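You operate a simulated robot arm through the tools that you are given. There is no shell and no other tool.

Carry out the task below with a simulated robot arm. There is one attempt and no reset: what you move stays moved.

TASK
Put things in order on the top of the left bench. At the end: the orange copper sleeve from the top of the left bench is on the brown carton; the silver strainer from the top of the left bench stands where the brown box stood; the grey pot from the top of the left bench is on the grey square plate; the brown box from the top of the left bench stands where the grey pot stood; whatever was shut is shut again. Leave all else as you found it, and nothing knocked over. Set down upright: pot.

It is judged by the outcome, as a careful person would: the job done as asked, and still so three seconds after it is handed in. It fails if anything else is knocked over, pushed out of place, dropped, spilled or broken.

THE ROBOT
A 7-joint arm with a two-finger parallel gripper, fixed in place. Base frame: the origin is on the floor under the middle of its stand, x ahead of it, y to its left, z up; the work surface is at about z = 88. Readings come in cm, rad, newtons and seconds.
With the tool pointing down near the work surface it reaches from about 30 to 70 cm from the base axis. Its first joint turns from -1.152 to 1.152 rad. Payload 1.57 kg.
The TCP is the grasp point between the finger pads, 3 cm short of the fingertips. In the tool frame z runs along the fingers and y along their closing line. Largest opening 11 cm; finger width 2.4, thickness 1.2; the body of the gripper, 4.8 by 11.2 cm, starts 7.8 cm behind the TCP.
Orientation is that of the tool frame in the base frame, as a unit quaternion [x, y, z, w]. With the fingers straight down and closing along the base's y, the tool's x points along the base's -x, its y along +y and its z along -z.

THE INTERFACE
- The arm moves only by the tool arm_command. Its argument "motion" is a list of rows, each a list of 7 numbers: the turn, a rotation vector about the tool's x, y, z in units of 45 degrees (1.0 is 45 degrees), then the shift along the tool's x, y, z in units of 200 mm (1.0 is 200 mm), then the opening, from 0 (shut) to 1 (fully open). In form: [[ax, ay, az, tx, ty, tz, jaw], ...]. A call has 1 to 20 rows; each row is the pose to reach, as a shift and turn from the pose commanded when the call began, along the tool's axes at that moment. A call with a number of a shift or a turn outside -1 to 1 is refused whole. Rows are played at 5 a second. More than 5 cm and 0.15 rad between two rows, or a gripper value outside its range, and nothing of the call is played. A pose out of reach is approached as far as the arm can. The call stops where the force on the tool passes 40 N (or 10 N more than at its start, if that is more) or the arm is blocked; 0.2 s more then pass. Each finger travels about 10.8 cm/s and halts on what it meets, pressing with about 20 N; the grip force reading is that of the motor and also rises with nothing between the fingers. The clock runs only during rows and for 0.2 s after the last one: add rows that repeat a pose to give the fingers time. It gives the time, the measured TCP pose, the force on the tool (base axes), the opening and the grip force at its end, in the units of the frame above (readings bear some noise), with the torque about the TCP (base axes, N m) and any sound that the robot's microphone picked up.
- Cameras (640 x 400 px; columns grow to the right, rows downward): "scene" is fixed at [17.25, -39.69, 140.43]; the picture's right is [0.70, -0.71, 0.00], its down [-0.41, -0.40, -0.82] and it looks along [0.59, 0.58, -0.57] (base axes); focal length 250 px, centre (320, 200). "wrist" rides on the gripper at [7, 1.6, -14.1] in the tool frame; the picture's right is [-0.23, 0.97, 0.00], its down [-0.85, -0.20, -0.48] and it looks along [-0.47, -0.11, 0.88] (tool axes); focal length 222 px, centre (320, 200). There is no depth. A picture from a camera that has moved, and an enlarged one, comes with that camera's place and axes in the base frame and with its lens.
- snapshot(camera): a new picture of that camera. No time passes.
- close_up(camera, box): a new picture of the part [left, top, right, bottom] of that camera's present view, enlarged. No time passes.
- sign_off(): hands the job in; it is judged then, once.

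Places have to be worked out from the pictures, the camera data and where the tool is seen. Open the gripper and draw the arm clear of the work before you hand the job in, unless the task says otherwise.

The tools are called after "Emit:" as a command line: name --pt "numbers of a row" for each row, then --argument value for the rest, lists and objects as JSON in quotes. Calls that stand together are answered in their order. arm_command: Moves the arm, as the interface text tells. Its arguments: {"type":"object","properties":{"motion":{"type":"array","items":{"type":"array","items":{"type":"number"}}}},"required":["motion"]} The other tools are called the same way: snapshot (camera) takes a picture; close_up (camera, box) takes an enlarged picture of a part of a camera's view; sign_off () hands the job in.

At the start:

```text
clock: 0.0
ee_pos: [37.42, -19.42, 125.02]
tcp_rot: [0.001, 1.0, -0.001, 0.0]
wrist_force: [0.4, -0.7, -0.3]
torque: [0.02, 0.0, -0.02]
gripper_width: 10.99
grasp_force: 0.0
```

scene: 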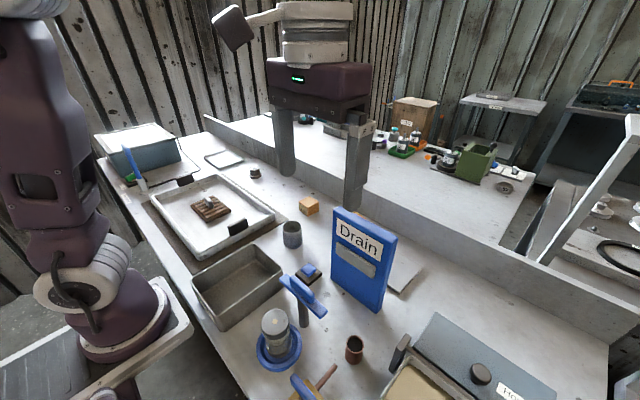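
wrist: 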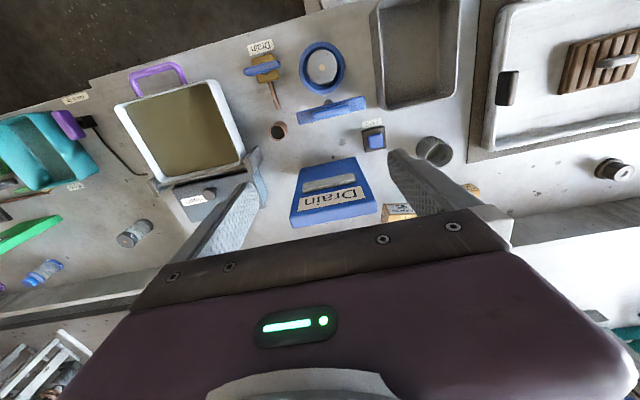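

I start by looking at the pictures in more detail to identify the objects named in the task.

Emit:
close_up --camera "scene" --box '[180, 180, 440, 400]'

Emit:
close_up --camera "scene" --box '[90, 90, 350, 270]'

Emit:
close_up --camera "scene" --box '[360, 60, 640, 240]'

Emit:
close_up --camera "wrist" --box '[220, 20, 500, 240]'

Emit:
close_up --camera "wrist" --box '[0, 60, 280, 300]'

Emit:
close_up --camera "wrist" --box '[360, 0, 640, 240]'

```text
1.82 times, centred on (310, 290) of scene
camera zoom: at [17.25, -39.69, 140.43], right [0.7, -0.71, 0.0], down [-0.41, -0.4, -0.82], along [0.59, 0.58, -0.57], focal length 454 px, centre (338, 36)
```

zoom: 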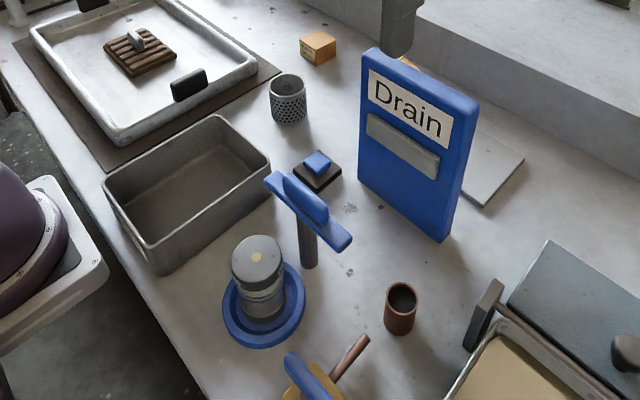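

```text
2.22 times, centred on (220, 180) of scene
camera zoom: at [17.25, -39.69, 140.43], right [0.7, -0.71, 0.0], down [-0.41, -0.4, -0.82], along [0.59, 0.58, -0.57], focal length 554 px, centre (542, 244)
```

zoom: 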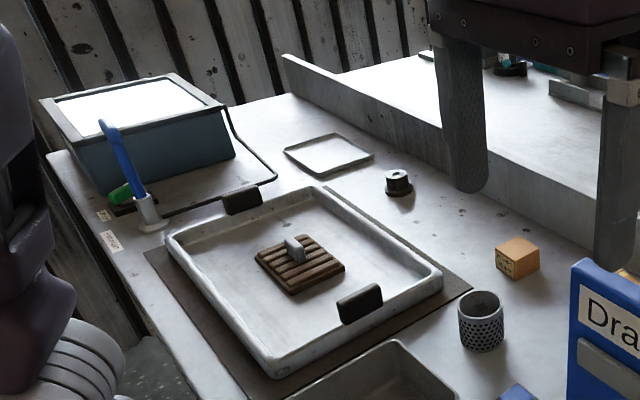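

```text
2.22 times, centred on (500, 150) of scene
camera zoom: at [17.25, -39.69, 140.43], right [0.7, -0.71, 0.0], down [-0.41, -0.4, -0.82], along [0.59, 0.58, -0.57], focal length 554 px, centre (-80, 311)
```

zoom: 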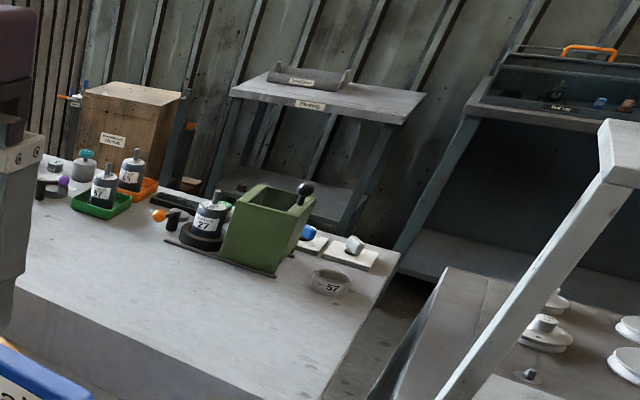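

```text
1.82 times, centred on (360, 130) of wrist
camera zoom: at [30.56, -17.66, 139.25], right [0.23, 0.97, 0.0], down [0.85, -0.2, 0.48], along [0.47, -0.11, -0.88], focal length 404 px, centre (247, 327)
```

zoom: 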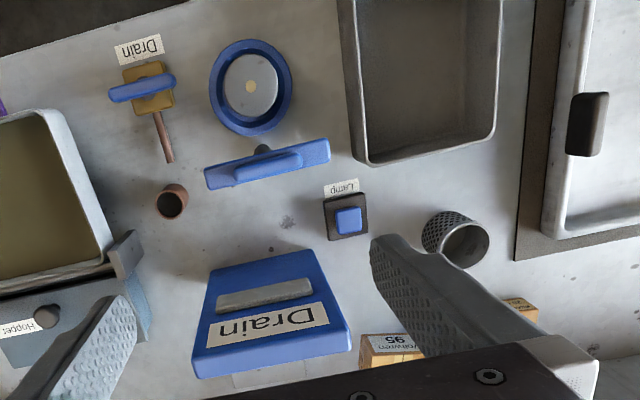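

```text
1.67 times, centred on (140, 180) of wrist
camera zoom: at [30.56, -17.66, 139.25], right [0.23, 0.97, 0.0], down [0.85, -0.2, 0.48], along [0.47, -0.11, -0.88], focal length 370 px, centre (620, 233)
```

zoom: 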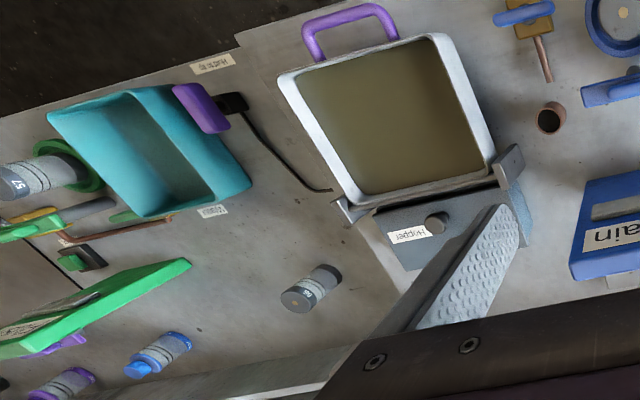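

```text
1.67 times, centred on (500, 120) of wrist
camera zoom: at [30.56, -17.66, 139.25], right [0.23, 0.97, 0.0], down [0.85, -0.2, 0.48], along [0.47, -0.11, -0.88], focal length 370 px, centre (20, 333)
```

zoom: 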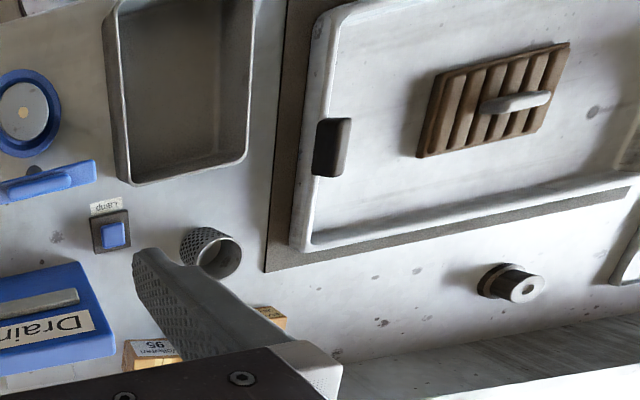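

The pictures show a sleeve (~[37,-28]), perforated strainer (~[50,4]), a small brown box (~[65,12]) and another brown carton behind the blue "Drain" slab. I move the arm left at constant height to see the left part with the wrist camera.

Emit:
arm_command --pt "0 0 0 0 0.2 0 1" --pt "0 0 0 0 0.4 0 1" --pt "0 0 0 0 0.6 0 1" --pt "0 0 0 0 0.8 0 1" --pt "0 0 0 0 1.0 0 1" --pt "0 0 0 0 1.0 0 1"

Emit:
snapshot --camera "wrist"

Emit:
snapshot --camera "scene"

```text
clock: 1.4
ee_pos: [37.49, 0.52, 125.14]
tcp_rot: [0.0, 1.0, 0.0, 0.0]
wrist_force: [0.3, 0.0, 0.6]
torque: [0.01, -0.01, -0.02]
gripper_width: 11.0
grasp_force: 0.0
```

```text
taken
camera wrist: at [30.52, 2.31, 139.28], right [0.23, 0.97, 0.0], down [0.85, -0.2, 0.48], along [0.47, -0.11, -0.88], focal length 222 px, centre (320, 200)
```

wrist: 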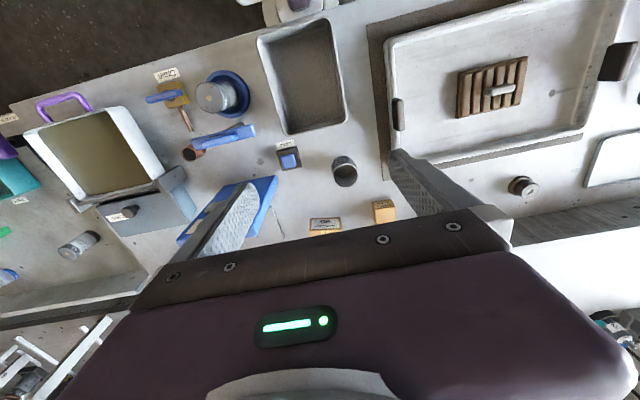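

```text
taken
```

scene: 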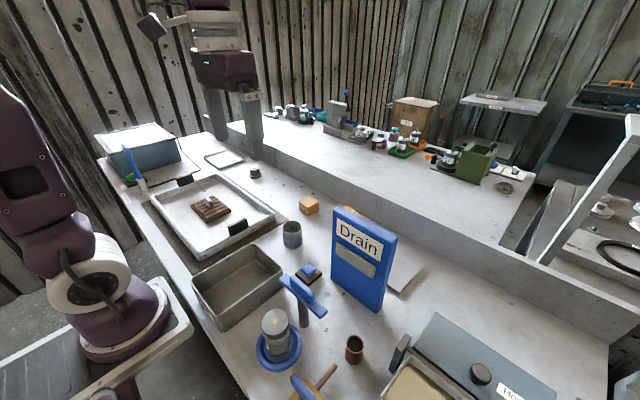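

I take close-ups of the wrist view to identify the carton, plates, and pot.

Emit:
close_up --camera "wrist" --box '[260, 120, 480, 250]'

Emit:
close_up --camera "wrist" --box '[440, 20, 640, 240]'

Emit:
close_up --camera "wrist" --box '[0, 60, 300, 280]'

Emit:
close_up --camera "scene" --box '[220, 60, 440, 220]'

```text
2.91 times, centred on (370, 185) of wrist
camera zoom: at [30.52, 2.31, 139.28], right [0.23, 0.97, 0.0], down [0.85, -0.2, 0.48], along [0.47, -0.11, -0.88], focal length 646 px, centre (174, 244)
```

zoom: 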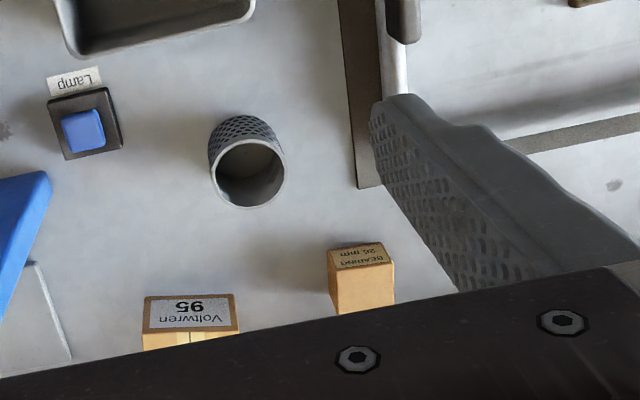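

```text
1.82 times, centred on (540, 130) of wrist
camera zoom: at [30.52, 2.31, 139.28], right [0.23, 0.97, 0.0], down [0.85, -0.2, 0.48], along [0.47, -0.11, -0.88], focal length 404 px, centre (-80, 327)
```

zoom: 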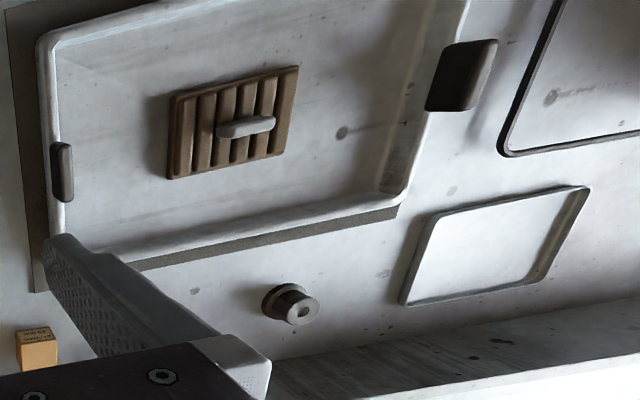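

```text
1.82 times, centred on (150, 170) of wrist
camera zoom: at [30.52, 2.31, 139.28], right [0.23, 0.97, 0.0], down [0.85, -0.2, 0.48], along [0.47, -0.11, -0.88], focal length 404 px, centre (629, 254)
```

zoom: 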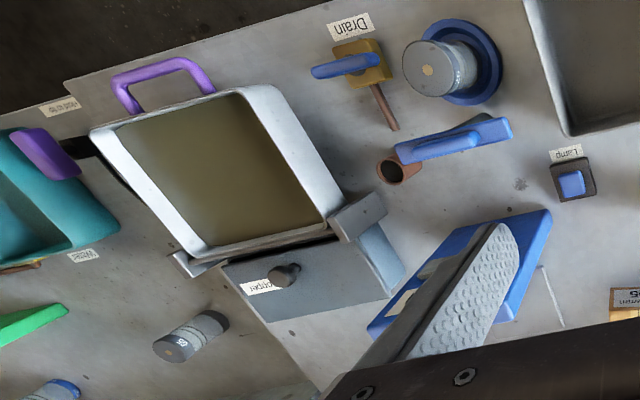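

```text
2.50 times, centred on (330, 140) of scene
camera zoom: at [17.25, -39.69, 140.43], right [0.7, -0.71, 0.0], down [-0.41, -0.4, -0.82], along [0.59, 0.58, -0.57], focal length 624 px, centre (295, 350)
```

zoom: 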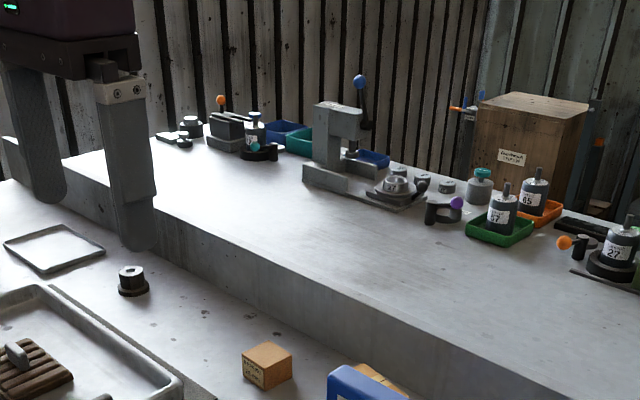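

I need to identify the grey pot and the grey square plate, so I zoom in on candidates: the canister in the blue dish, the flanged knob, and the area behind the blue slab.

Emit:
close_up --camera "scene" --box '[240, 290, 340, 390]'

Emit:
close_up --camera "scene" --box '[200, 140, 330, 220]'

Emit:
close_up --camera "scene" --box '[320, 190, 520, 400]'

Emit:
close_up --camera "wrist" --box '[140, 60, 260, 170]'

```text
4.00 times, centred on (290, 340) of scene
camera zoom: at [17.25, -39.69, 140.43], right [0.7, -0.71, 0.0], down [-0.41, -0.4, -0.82], along [0.59, 0.58, -0.57], focal length 998 px, centre (440, -360)
```

zoom: 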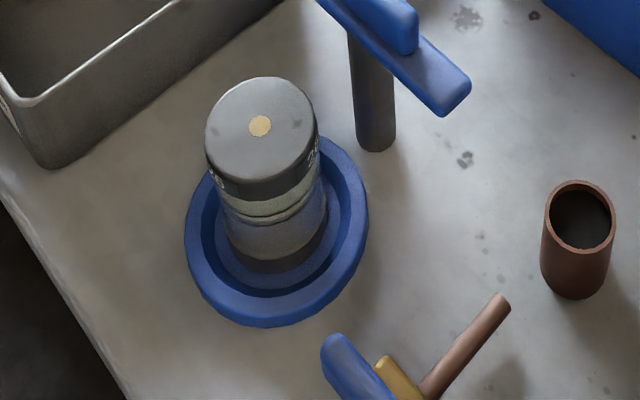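

```text
4.92 times, centred on (265, 180) of scene
camera zoom: at [17.25, -39.69, 140.43], right [0.7, -0.71, 0.0], down [-0.41, -0.4, -0.82], along [0.59, 0.58, -0.57], focal length 1228 px, centre (591, 298)
```

zoom: 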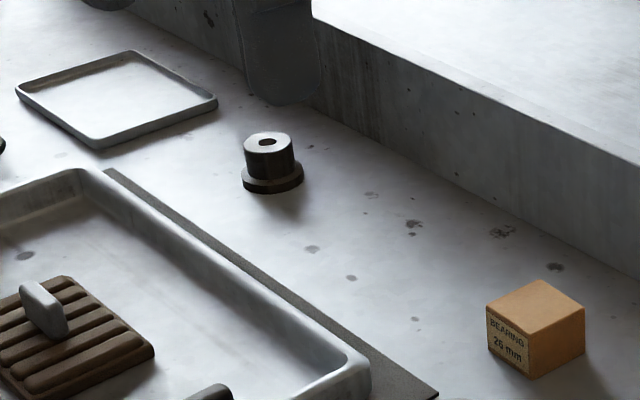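

```text
1.90 times, centred on (420, 295) of scene
camera zoom: at [17.25, -39.69, 140.43], right [0.7, -0.71, 0.0], down [-0.41, -0.4, -0.82], along [0.59, 0.58, -0.57], focal length 475 px, centre (130, 19)
```

zoom: 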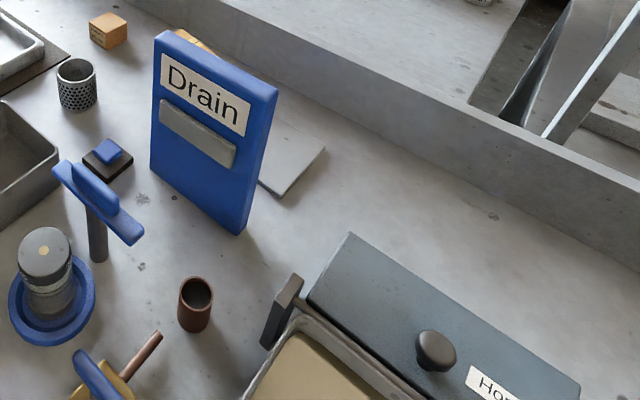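

```text
3.64 times, centred on (200, 115) of wrist
camera zoom: at [30.52, 2.31, 139.28], right [0.23, 0.97, 0.0], down [0.85, -0.2, 0.48], along [0.47, -0.11, -0.88], focal length 808 px, centre (756, 509)
```

zoom: 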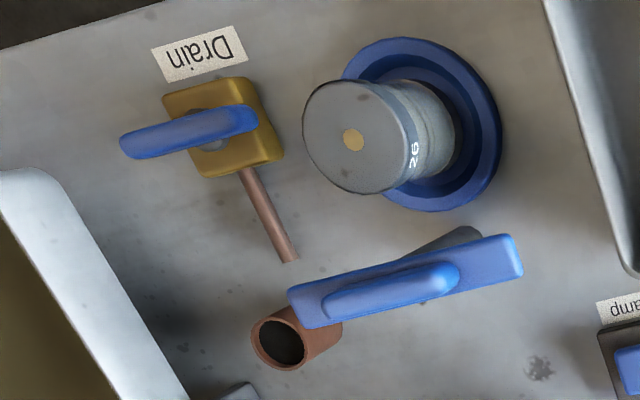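

The canister in the blue dish is a lidded jar marked 26; I'm not sure it is the "pot". I move over the far part of the bench (above the blue slab, tips at ~z 124) to see what stands behind the slab.

Emit:
arm_command --pt "0 0 0 -0.14 -0.16 -0.02 1" --pt "0 0 0 -0.29 -0.33 -0.04 1" --pt "0 0 0 -0.44 -0.5 -0.06 1" --pt "0 0 0 -0.58 -0.66 -0.08 1" --pt "0 0 0 -0.73 -0.83 -0.1 1" --pt "0 0 0 -0.875 -1.0 -0.1 1" --pt "0 0 0 -0.875 -1.0 -0.1 1"

Emit:
snapshot --camera "wrist"

```text
clock: 3.0
ee_pos: [51.02, -17.27, 126.67]
tcp_rot: [0.001, 1.0, 0.0, 0.0]
wrist_force: [-0.1, 0.8, 0.6]
torque: [-0.01, 0.0, 0.02]
gripper_width: 10.99
grasp_force: 0.0
out of reach, approached as far as the arm can: row 5, 6, 7
```

```text
taken
camera wrist: at [44.01, -15.61, 140.87], right [0.23, 0.97, 0.0], down [0.85, -0.2, 0.48], along [0.47, -0.11, -0.88], focal length 222 px, centre (320, 200)
```

wrist: 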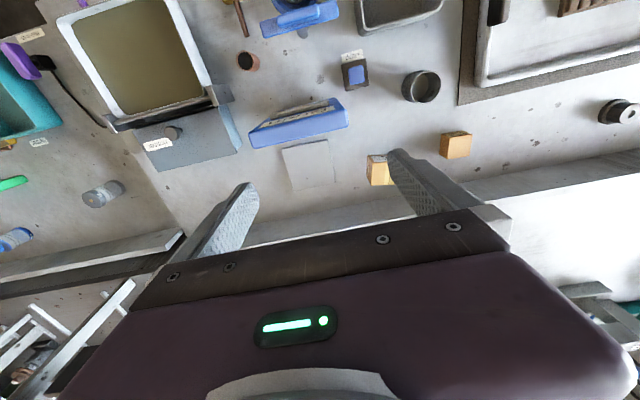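

Behind the slab there are only the grey square plate and the carton. I zoom in on this view for detail, including the seam to the right and the possible pot candidates.

Emit:
close_up --camera "wrist" --box '[230, 80, 490, 240]'

Emit:
close_up --camera "wrist" --box '[0, 60, 260, 260]'

Emit:
close_up --camera "wrist" --box '[220, 0, 420, 100]'

```text
2.46 times, centred on (360, 160) of wrist
camera zoom: at [44.01, -15.61, 140.87], right [0.23, 0.97, 0.0], down [0.85, -0.2, 0.48], along [0.47, -0.11, -0.88], focal length 547 px, centre (222, 298)
```

zoom: 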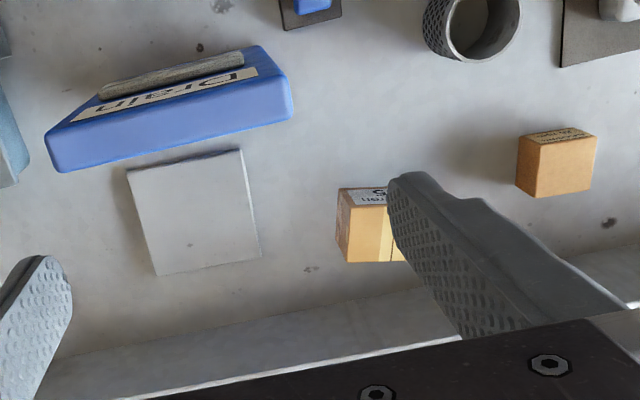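

```text
2.00 times, centred on (130, 160) of wrist
camera zoom: at [44.01, -15.61, 140.87], right [0.23, 0.97, 0.0], down [0.85, -0.2, 0.48], along [0.47, -0.11, -0.88], focal length 444 px, centre (700, 280)
```

zoom: 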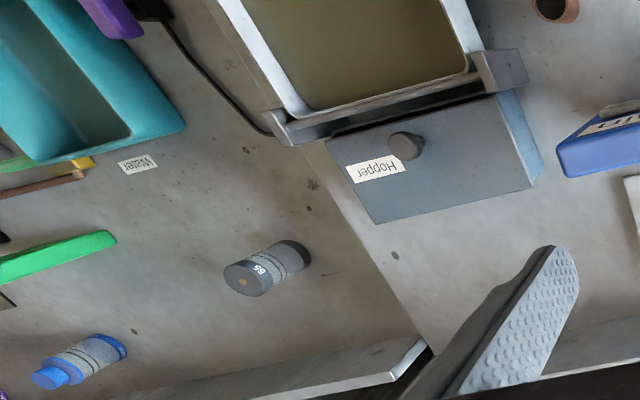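

```text
3.20 times, centred on (320, 50) of wrist
camera zoom: at [44.01, -15.61, 140.87], right [0.23, 0.97, 0.0], down [0.85, -0.2, 0.48], along [0.47, -0.11, -0.88], focal length 711 px, centre (320, 680)
```

zoom: 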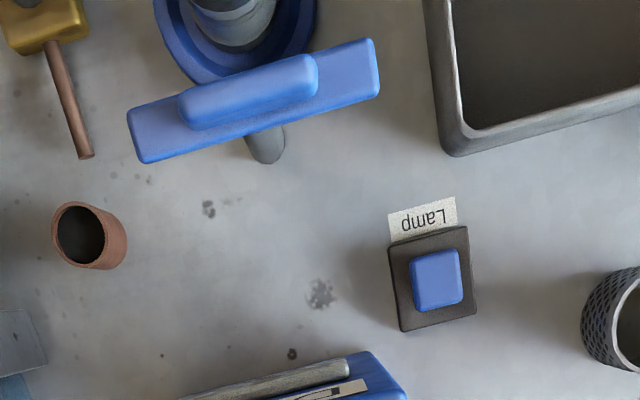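

The pot must be the lidded jar "26" in the blue dish (about [29,-17], lid top z≈97), the plate is behind the slab at about [62,-22.5], the carton at about [62,-5]. I move back and down a little to inspect the pot from above.

Emit:
arm_command --pt "0 0 0 0.2 0 0 1" --pt "0 0 0 0.4 0 0 1" --pt "0 0 0 0.6 0 0 1" --pt "0 0 0 0.8 0 0.1 1" --pt "0 0 0 1.0 0 0.2 1" --pt "0 0 0 1.0 0 0.2 1"

Emit:
snapshot --camera "wrist"

```text
clock: 4.4
ee_pos: [31.0, -17.25, 122.82]
tcp_rot: [0.0, 1.0, 0.0, 0.0]
wrist_force: [0.4, 0.0, -0.9]
torque: [-0.03, -0.01, 0.02]
gripper_width: 11.0
grasp_force: 0.0
```

```text
taken
camera wrist: at [24.06, -15.62, 136.83], right [0.23, 0.97, 0.0], down [0.85, -0.2, 0.48], along [0.47, -0.11, -0.88], focal length 222 px, centre (320, 200)
```

wrist: 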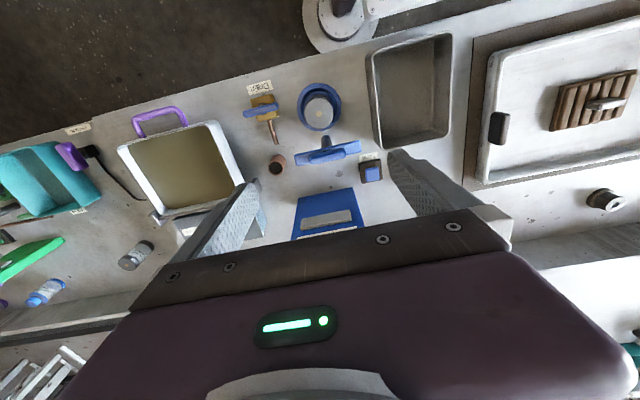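

The commanded pose tracks the actual one. I zoom in on the pot area from this view.

Emit:
close_up --camera "wrist" --box '[230, 60, 400, 180]'

Emit:
close_up --camera "wrist" --box '[280, 80, 370, 140]'

Emit:
snapshot --camera "scene"

```text
3.33 times, centred on (315, 120) of wrist
camera zoom: at [24.06, -15.62, 136.83], right [0.23, 0.97, 0.0], down [0.85, -0.2, 0.48], along [0.47, -0.11, -0.88], focal length 740 px, centre (337, 467)
```

zoom: 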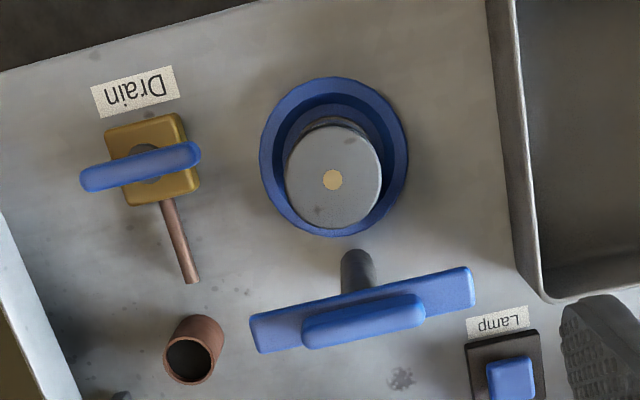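

```text
6.67 times, centred on (325, 110) of wrist
camera zoom: at [24.06, -15.62, 136.83], right [0.23, 0.97, 0.0], down [0.85, -0.2, 0.48], along [0.47, -0.11, -0.88], focal length 1481 px, centre (287, 800)
```

zoom: 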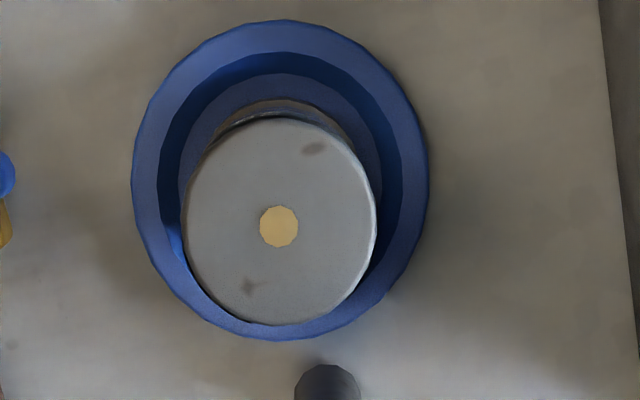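

```text
taken
```

scene: 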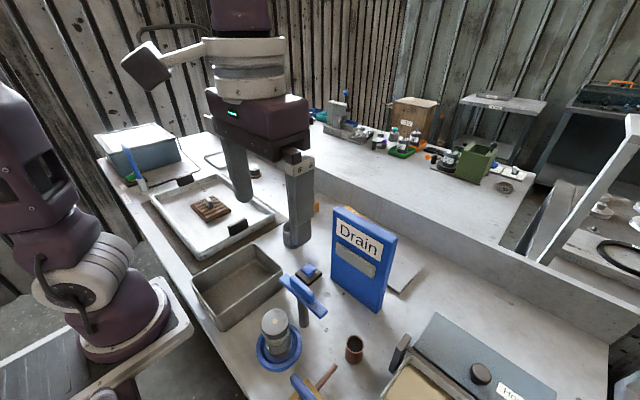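

Lid centre triangulates to about [29.2,-17.0], lid top z≈97, diameter ≈4.8 cm; T-bar at x≈35.6, z≈98.5; valve handle end at y≈-23.5. I descend above the pot with the jaws opened to ~7.5 cm, stopping with the tips above the lid.

Emit:
arm_command --pt "0 0 0 0.09 0.0125 0.1 0.8" --pt "0 0 0 0.09 0.0125 0.3 0.68" --pt "0 0 0 0.09 0.0125 0.5 0.68" --pt "0 0 0 0.09 0.0125 0.7 0.68" --pt "0 0 0 0.09 0.0125 0.85 0.68" --pt "0 0 0 0.09 0.0125 0.85 0.68"

Emit:
snapshot --camera "wrist"

Emit:
snapshot --camera "scene"

```text
clock: 5.8
ee_pos: [29.11, -17.17, 105.62]
tcp_rot: [0.0, 1.0, 0.0, 0.0]
wrist_force: [0.0, -0.3, 0.6]
torque: [0.01, 0.07, 0.0]
gripper_width: 7.47
grasp_force: 0.1
```

```text
taken
camera wrist: at [22.16, -15.46, 119.78], right [0.23, 0.97, 0.0], down [0.85, -0.2, 0.48], along [0.47, -0.11, -0.88], focal length 222 px, centre (320, 200)
```

wrist: 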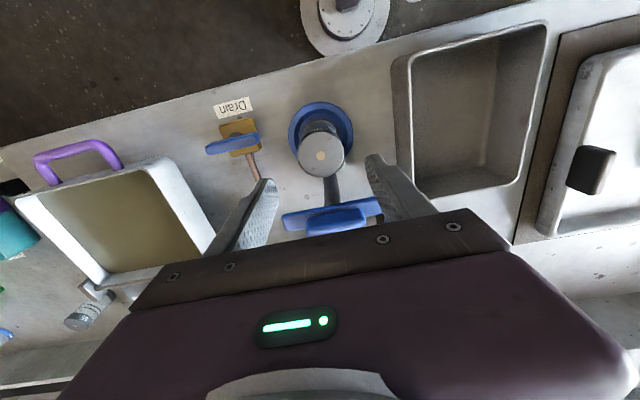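

```text
taken
```

scene: 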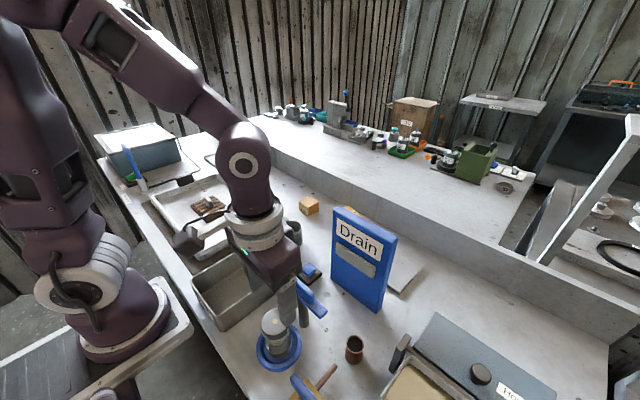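

The jaws straddle the pot nicely. I check the alignment: a point straight below the TCP at lid height should appear at about (320.5,156).

Emit:
close_up --camera "wrist" --box '[190, 90, 450, 250]'

Emit:
close_up --camera "scene" --box '[230, 250, 350, 380]'

```text
2.46 times, centred on (320, 170) of wrist
camera zoom: at [22.16, -15.46, 119.78], right [0.23, 0.97, 0.0], down [0.85, -0.2, 0.48], along [0.47, -0.11, -0.88], focal length 547 px, centre (320, 274)
```

zoom: 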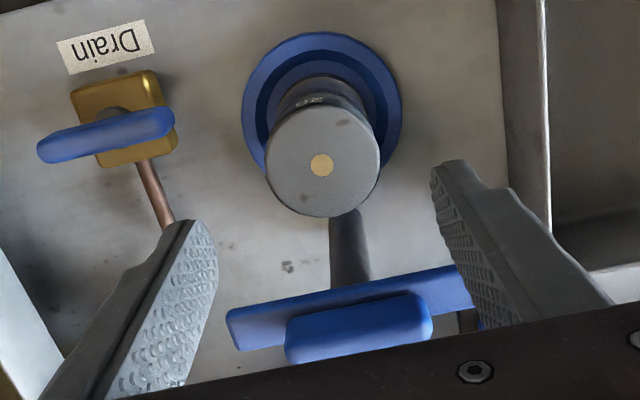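

```text
3.08 times, centred on (290, 315) of scene
camera zoom: at [17.25, -39.69, 140.43], right [0.7, -0.71, 0.0], down [-0.41, -0.4, -0.82], along [0.59, 0.58, -0.57], focal length 768 px, centre (412, -154)
```

zoom: 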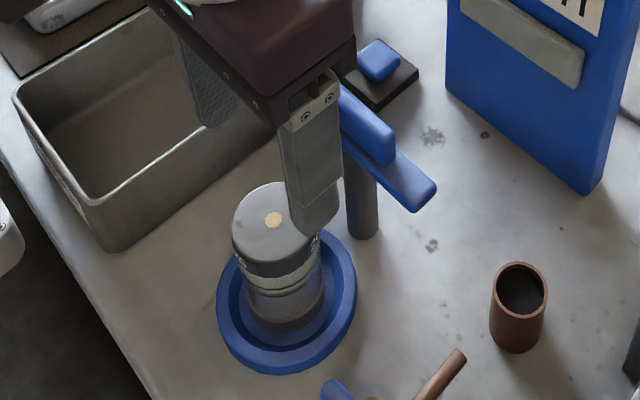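

Alignment matches (dot at ~(320.4,155.7)). I descend to TCP z≈94.5 so the tips stay above the dish rim.

Emit:
arm_command --pt "0 0 0 0 0 0.15 0.68" --pt "0 0 0 0 0 0.3 0.68" --pt "0 0 0 0 0 0.42 0.68" --pt "0 0 0 0 0 0.5 0.68" --pt "0 0 0 0 0 0.555 0.68" --pt "0 0 0 0 0 0.555 0.68"

Emit:
close_up --camera "scene" --box '[230, 250, 350, 380]'

Emit:
snapshot --camera "wrist"

```text
clock: 7.2
ee_pos: [29.23, -17.13, 94.53]
tcp_rot: [0.0, 1.0, -0.001, 0.0]
wrist_force: [-0.1, 1.0, 0.0]
torque: [0.02, 0.01, 0.03]
gripper_width: 7.49
grasp_force: 0.0
```

```text
3.08 times, centred on (290, 315) of scene
camera zoom: at [17.25, -39.69, 140.43], right [0.7, -0.71, 0.0], down [-0.41, -0.4, -0.82], along [0.59, 0.58, -0.57], focal length 768 px, centre (412, -154)
```

zoom: 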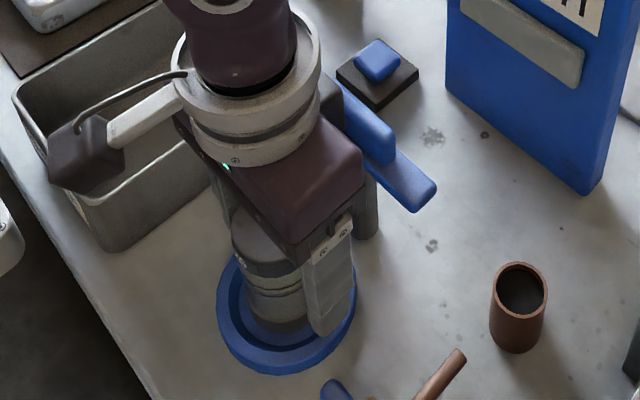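

```text
taken
camera wrist: at [22.26, -15.39, 108.69], right [0.23, 0.97, 0.0], down [0.86, -0.2, 0.48], along [0.47, -0.11, -0.88], focal length 222 px, centre (320, 200)
```

wrist: 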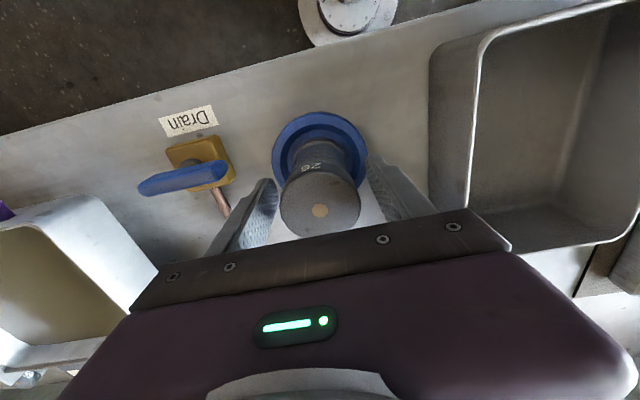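

The jar is between the pads with the tips just above the dish rim. I close the gripper.

Emit:
arm_command --pt "0 0 0 0 0 0 0.5" --pt "0 0 0 0 0 0 0.35" --pt "0 0 0 0 0 0 0.3" --pt "0 0 0 0 0 0 0.3"

Emit:
close_up --camera "wrist" --box '[190, 90, 450, 250]'

```text
clock: 8.2
ee_pos: [29.1, -17.11, 94.64]
tcp_rot: [0.0, 1.0, -0.001, 0.0]
wrist_force: [-0.3, -0.2, -0.6]
torque: [0.07, 0.04, 0.0]
gripper_width: 4.97
grasp_force: 20.0
```

```text
2.46 times, centred on (320, 170) of wrist
camera zoom: at [22.27, -15.39, 108.71], right [0.23, 0.97, 0.0], down [0.86, -0.2, 0.48], along [0.47, -0.11, -0.88], focal length 547 px, centre (320, 274)
```

zoom: 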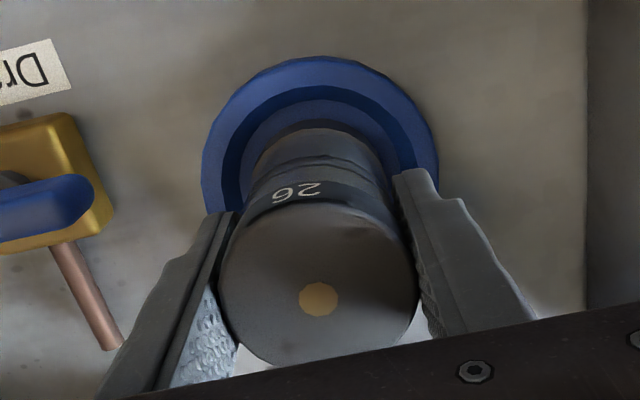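

Gripped at width 4.97 cm with 20 N. I lift slowly and check the force and whether the dish stays.

Emit:
arm_command --pt "0 0 0 0 0 -0.03 0.3" --pt "0 0 0 0 0 -0.08 0.3" --pt "0 0 0 0 0 -0.15 0.3" --pt "0 0 0 0 0 -0.25 0.3" --pt "0 0 0 0 0 -0.25 0.3"

Emit:
close_up --camera "scene" --box '[210, 220, 370, 390]'

Emit:
close_up --camera "wrist" --box '[190, 60, 450, 250]'

```text
clock: 9.4
ee_pos: [29.06, -17.01, 99.69]
tcp_rot: [0.0, 1.0, -0.001, 0.0]
wrist_force: [0.6, -0.2, -2.0]
torque: [-0.01, 0.01, -0.03]
gripper_width: 4.95
grasp_force: 19.8
```

```text
2.35 times, centred on (290, 305) of scene
camera zoom: at [17.25, -39.69, 140.43], right [0.7, -0.71, 0.0], down [-0.41, -0.4, -0.82], along [0.59, 0.58, -0.57], focal length 587 px, centre (391, -47)
```

zoom: 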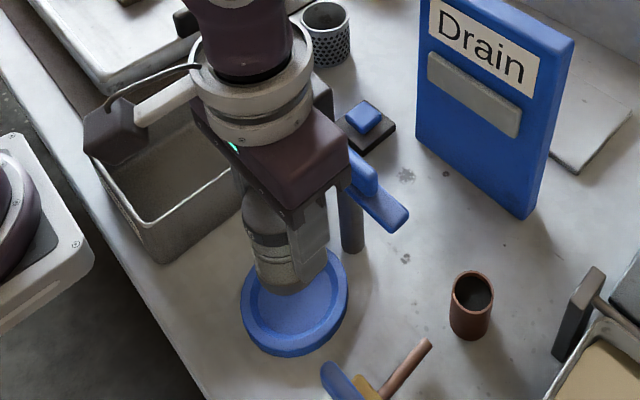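

```text
2.11 times, centred on (320, 155) of wrist
camera zoom: at [22.19, -15.36, 113.81], right [0.23, 0.97, 0.0], down [0.85, -0.2, 0.48], along [0.47, -0.11, -0.88], focal length 468 px, centre (320, 295)
```

zoom: 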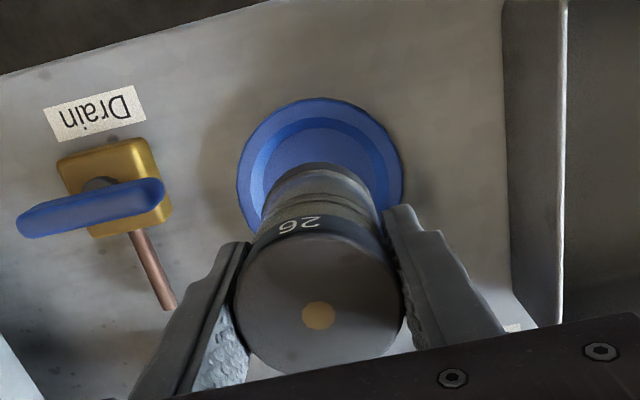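

The jar is up (about 0.2 kg) and the dish stayed. I lift it higher to TCP z≈113 and yaw the tool 45° so the camera later stays clear of the blue slab.

Emit:
arm_command --pt "0 0 0 0 0 -0.15 0.3" --pt "0 0 0 0 0 -0.3 0.3" --pt "0 0 0 0 0 -0.45 0.3" --pt "0 0 0.16 0 0 -0.6 0.3" --pt "0 0 0.32 0 0 -0.66 0.3" --pt "0 0 0.48 0 0 -0.66 0.3" --pt "0 0 0.64 0 0 -0.66 0.3" --pt "0 0 0.8 0 0 -0.66 0.3" --pt "0 0 0.9 0 0 -0.66 0.3" --pt "0 0 1.0 0 0 -0.66 0.3" --pt "0 0 1.0 0 0 -0.66 0.3"

Emit:
snapshot --camera "scene"

Emit:
snapshot --camera "wrist"

```text
clock: 11.8
ee_pos: [29.18, -16.94, 112.8]
tcp_rot: [0.384, 0.923, 0.0, 0.0]
wrist_force: [-0.7, -0.2, -2.1]
torque: [-0.01, 0.01, 0.02]
gripper_width: 4.95
grasp_force: 20.4
```

```text
taken
```

scene: 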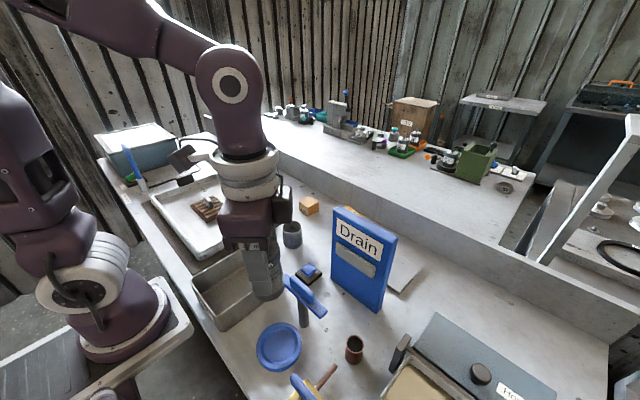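

```text
taken
camera wrist: at [25.47, -10.93, 126.95], right [0.85, 0.53, 0.0], down [0.46, -0.75, 0.48], along [0.25, -0.41, -0.88], focal length 222 px, centre (320, 200)
```

wrist: 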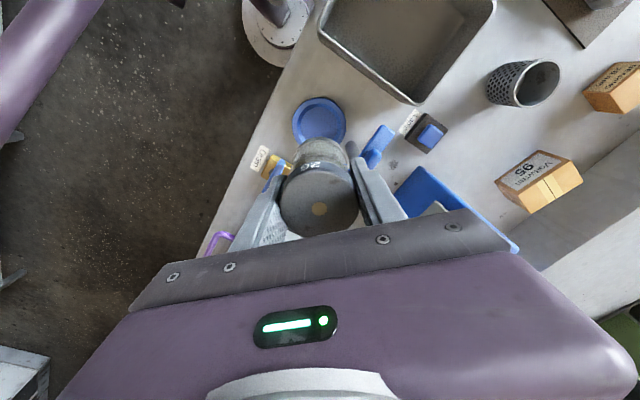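

The tool yaws fine. I now travel around the left side of the slab to about [44,-4,112] while completing the 90° yaw.

Emit:
arm_command --pt "0 0 0.143 -0.0096 0.14 0 0.3" --pt "0 0 0.286 -0.019 0.28 0 0.3" --pt "0 0 0.429 -0.029 0.42 0 0.3" --pt "0 0 0.571 -0.038 0.56 0 0.3" --pt "0 0 0.714 -0.048 0.7 0 0.3" --pt "0 0 0.857 -0.057 0.84 0 0.3" --pt "0 0 1.0 -0.067 0.979 0 0.3" --pt "0 0 1.0 -0.067 0.979 0 0.3"

Emit:
snapshot --camera "scene"

Emit:
snapshot --camera "wrist"

```text
clock: 13.6
ee_pos: [43.9, -4.19, 112.86]
tcp_rot: [0.708, 0.706, -0.001, -0.001]
wrist_force: [-0.6, 0.8, -3.3]
torque: [0.01, 0.02, 0.01]
gripper_width: 4.95
grasp_force: 20.1
```

```text
taken
```

scene: 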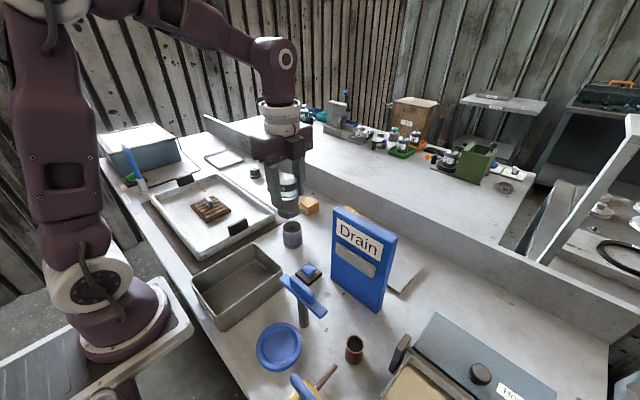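

```text
taken
camera wrist: at [45.61, 2.89, 127.01], right [0.97, -0.23, 0.0], down [-0.2, -0.85, 0.48], along [-0.11, -0.47, -0.88], focal length 222 px, centre (320, 200)
```

wrist: 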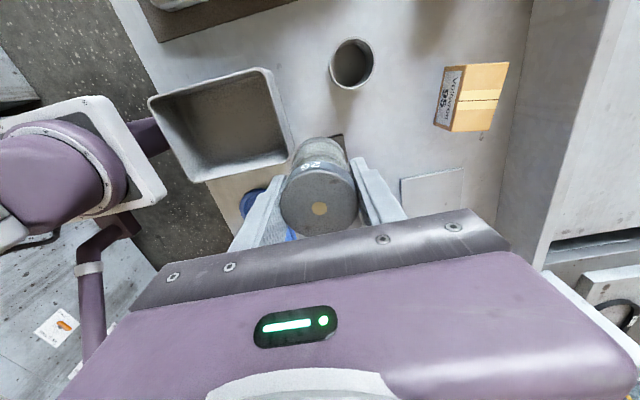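

I have a clear view of the carton and plate now. I zoom in to measure them.

Emit:
close_up --camera "wrist" --box '[380, 40, 540, 140]'

Emit:
close_up --camera "wrist" --box '[360, 130, 520, 230]'

Emit:
close_up --camera "scene" --box '[230, 180, 430, 310]'

Emit:
close_up --camera "scene" --box '[240, 280, 370, 380]'

```text
4.00 times, centred on (460, 90) of wrist
camera zoom: at [45.61, 2.89, 127.01], right [0.97, -0.23, 0.0], down [-0.2, -0.85, 0.48], along [-0.11, -0.47, -0.88], focal length 888 px, centre (-240, 640)
```

zoom: 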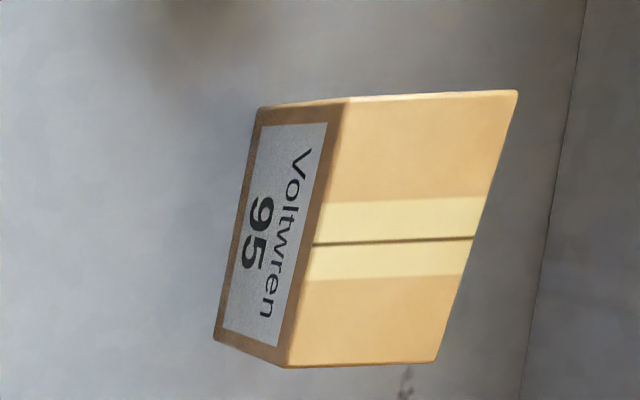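

```text
4.00 times, centred on (440, 180) of wrist
camera zoom: at [45.61, 2.89, 127.01], right [0.97, -0.23, 0.0], down [-0.2, -0.85, 0.48], along [-0.11, -0.47, -0.88], focal length 888 px, centre (-160, 280)
```

zoom: 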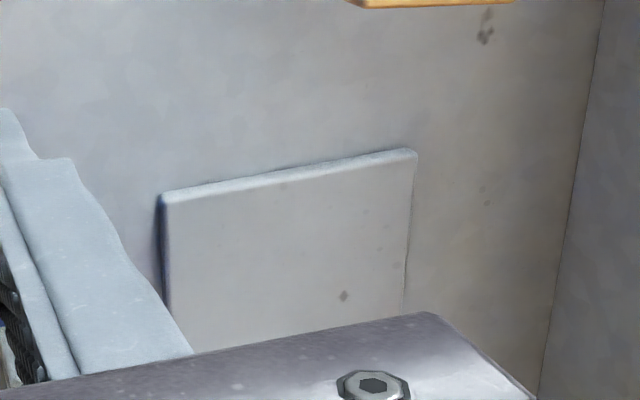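

```text
3.08 times, centred on (330, 245) of scene
camera zoom: at [17.26, -39.69, 140.43], right [0.7, -0.71, 0.0], down [-0.41, -0.4, -0.82], along [0.59, 0.58, -0.57], focal length 768 px, centre (289, 62)
```

zoom: 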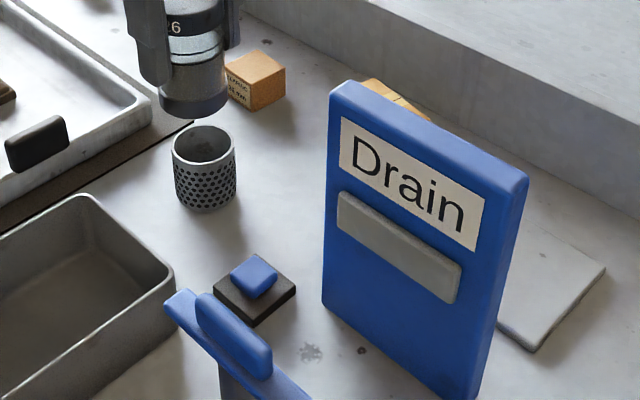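

```text
4.00 times, centred on (305, 330) of scene
camera zoom: at [17.26, -39.69, 140.43], right [0.7, -0.71, 0.0], down [-0.41, -0.4, -0.82], along [0.59, 0.58, -0.57], focal length 998 px, centre (380, -320)
```

zoom: 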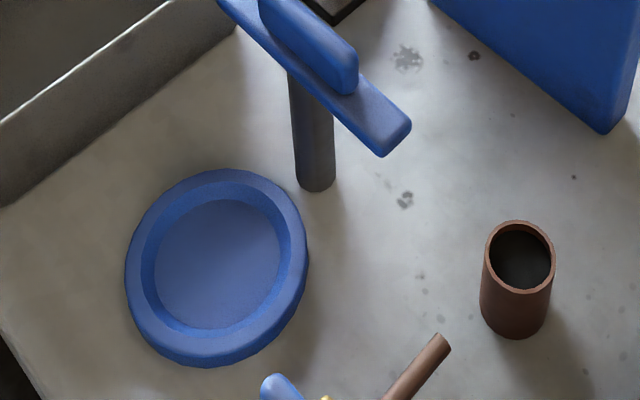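

Carton top ≈ z 93.7, centre [66.0,-4.7], 8.4×5.4 cm; plate spans x 56.4–67.7, y -28…-17, centre ≈[62.1,-22.5]. I move around the slab's left end to about [62,-7,106].

Emit:
arm_command --pt "0 0 0 -0.028 0.18 0.06 0.3" --pt "0 0 0 -0.056 0.36 0.13 0.3" --pt "0 0 0 -0.084 0.54 0.2 0.3" --pt "0 0 0 -0.112 0.72 0.27 0.3" --pt "0 0 0 -0.14 0.905 0.345 0.3" --pt "0 0 0 -0.14 0.905 0.345 0.3"

Emit:
snapshot --camera "scene"

Emit:
snapshot --camera "wrist"

```text
clock: 15.0
ee_pos: [62.12, -6.88, 105.95]
tcp_rot: [0.707, 0.707, -0.001, 0.0]
wrist_force: [-0.4, 0.4, -2.5]
torque: [0.03, -0.03, 0.01]
gripper_width: 4.96
grasp_force: 20.2
```

```text
taken
```

scene: 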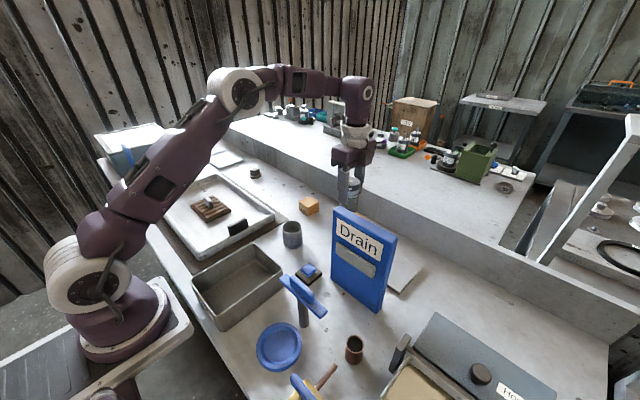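

```text
taken
camera wrist: at [63.89, 0.1, 120.08], right [0.97, -0.23, 0.0], down [-0.2, -0.85, 0.48], along [-0.11, -0.47, -0.88], focal length 222 px, centre (320, 200)
```

wrist: 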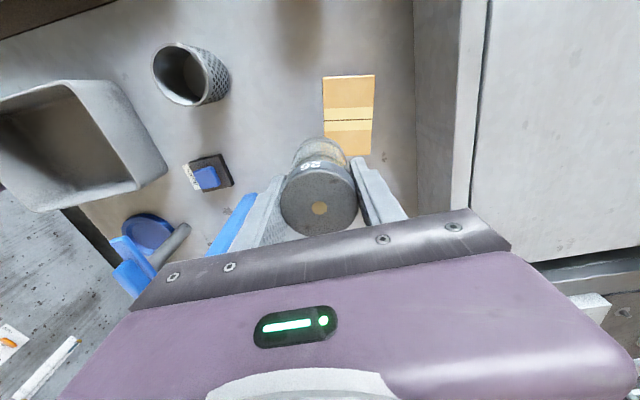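

Clear of everything so far. I move in -y to above the plate centre at the same height.

Emit:
arm_command --pt "0 0 0 -0.16 0 0 0.3" --pt "0 0 0 -0.32 0 0 0.3" --pt "0 0 0 -0.48 0 0 0.3" --pt "0 0 0 -0.64 0 0 0.3" --pt "0 0 0 -0.78 0 0.05 0.3" --pt "0 0 0 -0.78 0 0.05 0.3"

Emit:
snapshot --camera "scene"

Emit:
snapshot --camera "wrist"

```text
clock: 16.4
ee_pos: [62.13, -22.49, 104.94]
tcp_rot: [0.707, 0.707, 0.0, 0.0]
wrist_force: [0.3, -0.4, -3.1]
torque: [0.01, 0.0, -0.03]
gripper_width: 4.95
grasp_force: 20.1
```

```text
taken
```

scene: 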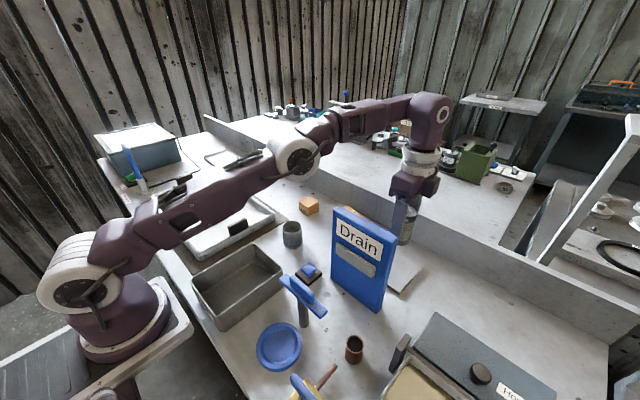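

```text
taken
camera wrist: at [63.76, -15.65, 119.07], right [0.97, -0.23, 0.0], down [-0.2, -0.85, 0.48], along [-0.11, -0.47, -0.88], focal length 222 px, centre (320, 200)
```

wrist: 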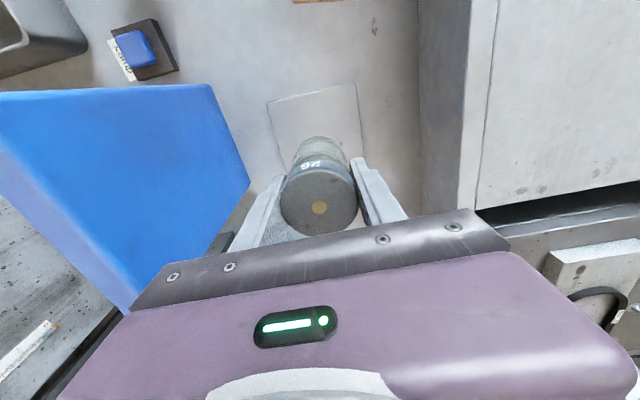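

The elbow is getting low to the left of the slab; I check its clearance closely before descending.

Emit:
close_up --camera "scene" --box '[200, 60, 480, 260]'

Emit:
close_up --camera "wrist" --box '[220, 60, 420, 250]'

```text
2.00 times, centred on (340, 160) of scene
camera zoom: at [17.25, -39.7, 140.43], right [0.7, -0.71, 0.0], down [-0.41, -0.4, -0.82], along [0.59, 0.58, -0.57], focal length 499 px, centre (280, 280)
```

zoom: 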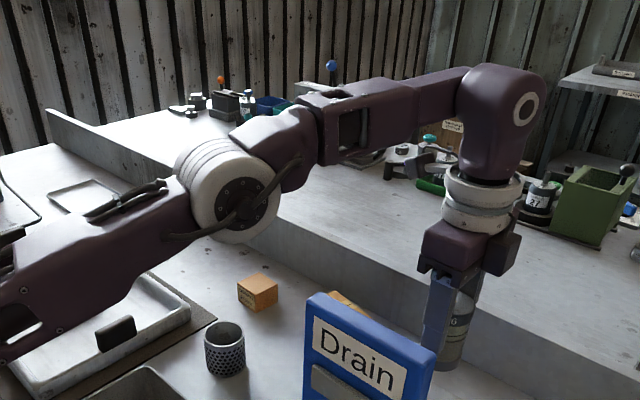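

```text
2.11 times, centred on (320, 155) of wrist
camera zoom: at [63.76, -15.65, 119.07], right [0.97, -0.23, 0.0], down [-0.2, -0.85, 0.48], along [-0.11, -0.47, -0.88], focal length 468 px, centre (320, 295)
```

zoom: 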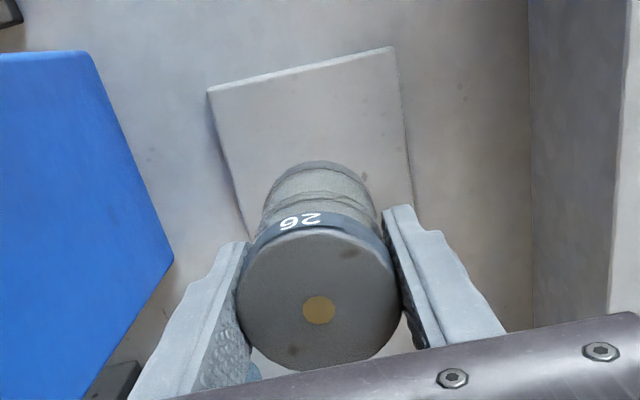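

The forearm's underside passes about 12+ cm above the slab top (z≈110), so a 10 cm descent should clear. I descend in two stages, checking the picture in between.

Emit:
arm_command --pt "0 0 0 0 0 0.06 0.3" --pt "0 0 0 0 0 0.12 0.3" --pt "0 0 0 0 0 0.18 0.3" --pt "0 0 0 0 0 0.25 0.3" --pt "0 0 0 0 0 0.25 0.3"

Emit:
close_up --camera "scene" --box '[200, 60, 480, 260]'

Emit:
snapshot --camera "wrist"

```text
clock: 17.6
ee_pos: [62.1, -22.6, 99.8]
tcp_rot: [0.707, 0.707, 0.0, -0.001]
wrist_force: [0.6, -0.1, -3.1]
torque: [-0.01, 0.02, 0.0]
gripper_width: 4.95
grasp_force: 19.8
```

```text
2.00 times, centred on (340, 160) of scene
camera zoom: at [17.26, -39.69, 140.43], right [0.7, -0.71, 0.0], down [-0.41, -0.4, -0.82], along [0.59, 0.58, -0.57], focal length 499 px, centre (280, 280)
```

zoom: 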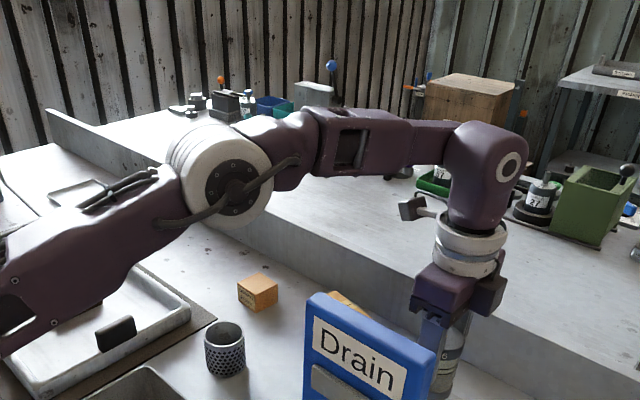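

```text
taken
camera wrist: at [63.77, -15.57, 114.02], right [0.97, -0.23, 0.0], down [-0.2, -0.86, 0.48], along [-0.11, -0.47, -0.88], focal length 222 px, centre (320, 200)
```

wrist: 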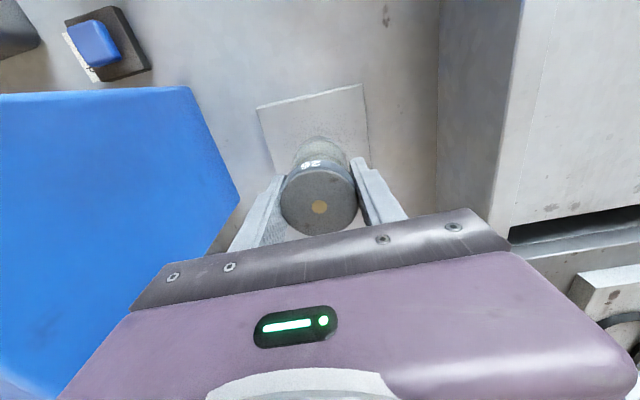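

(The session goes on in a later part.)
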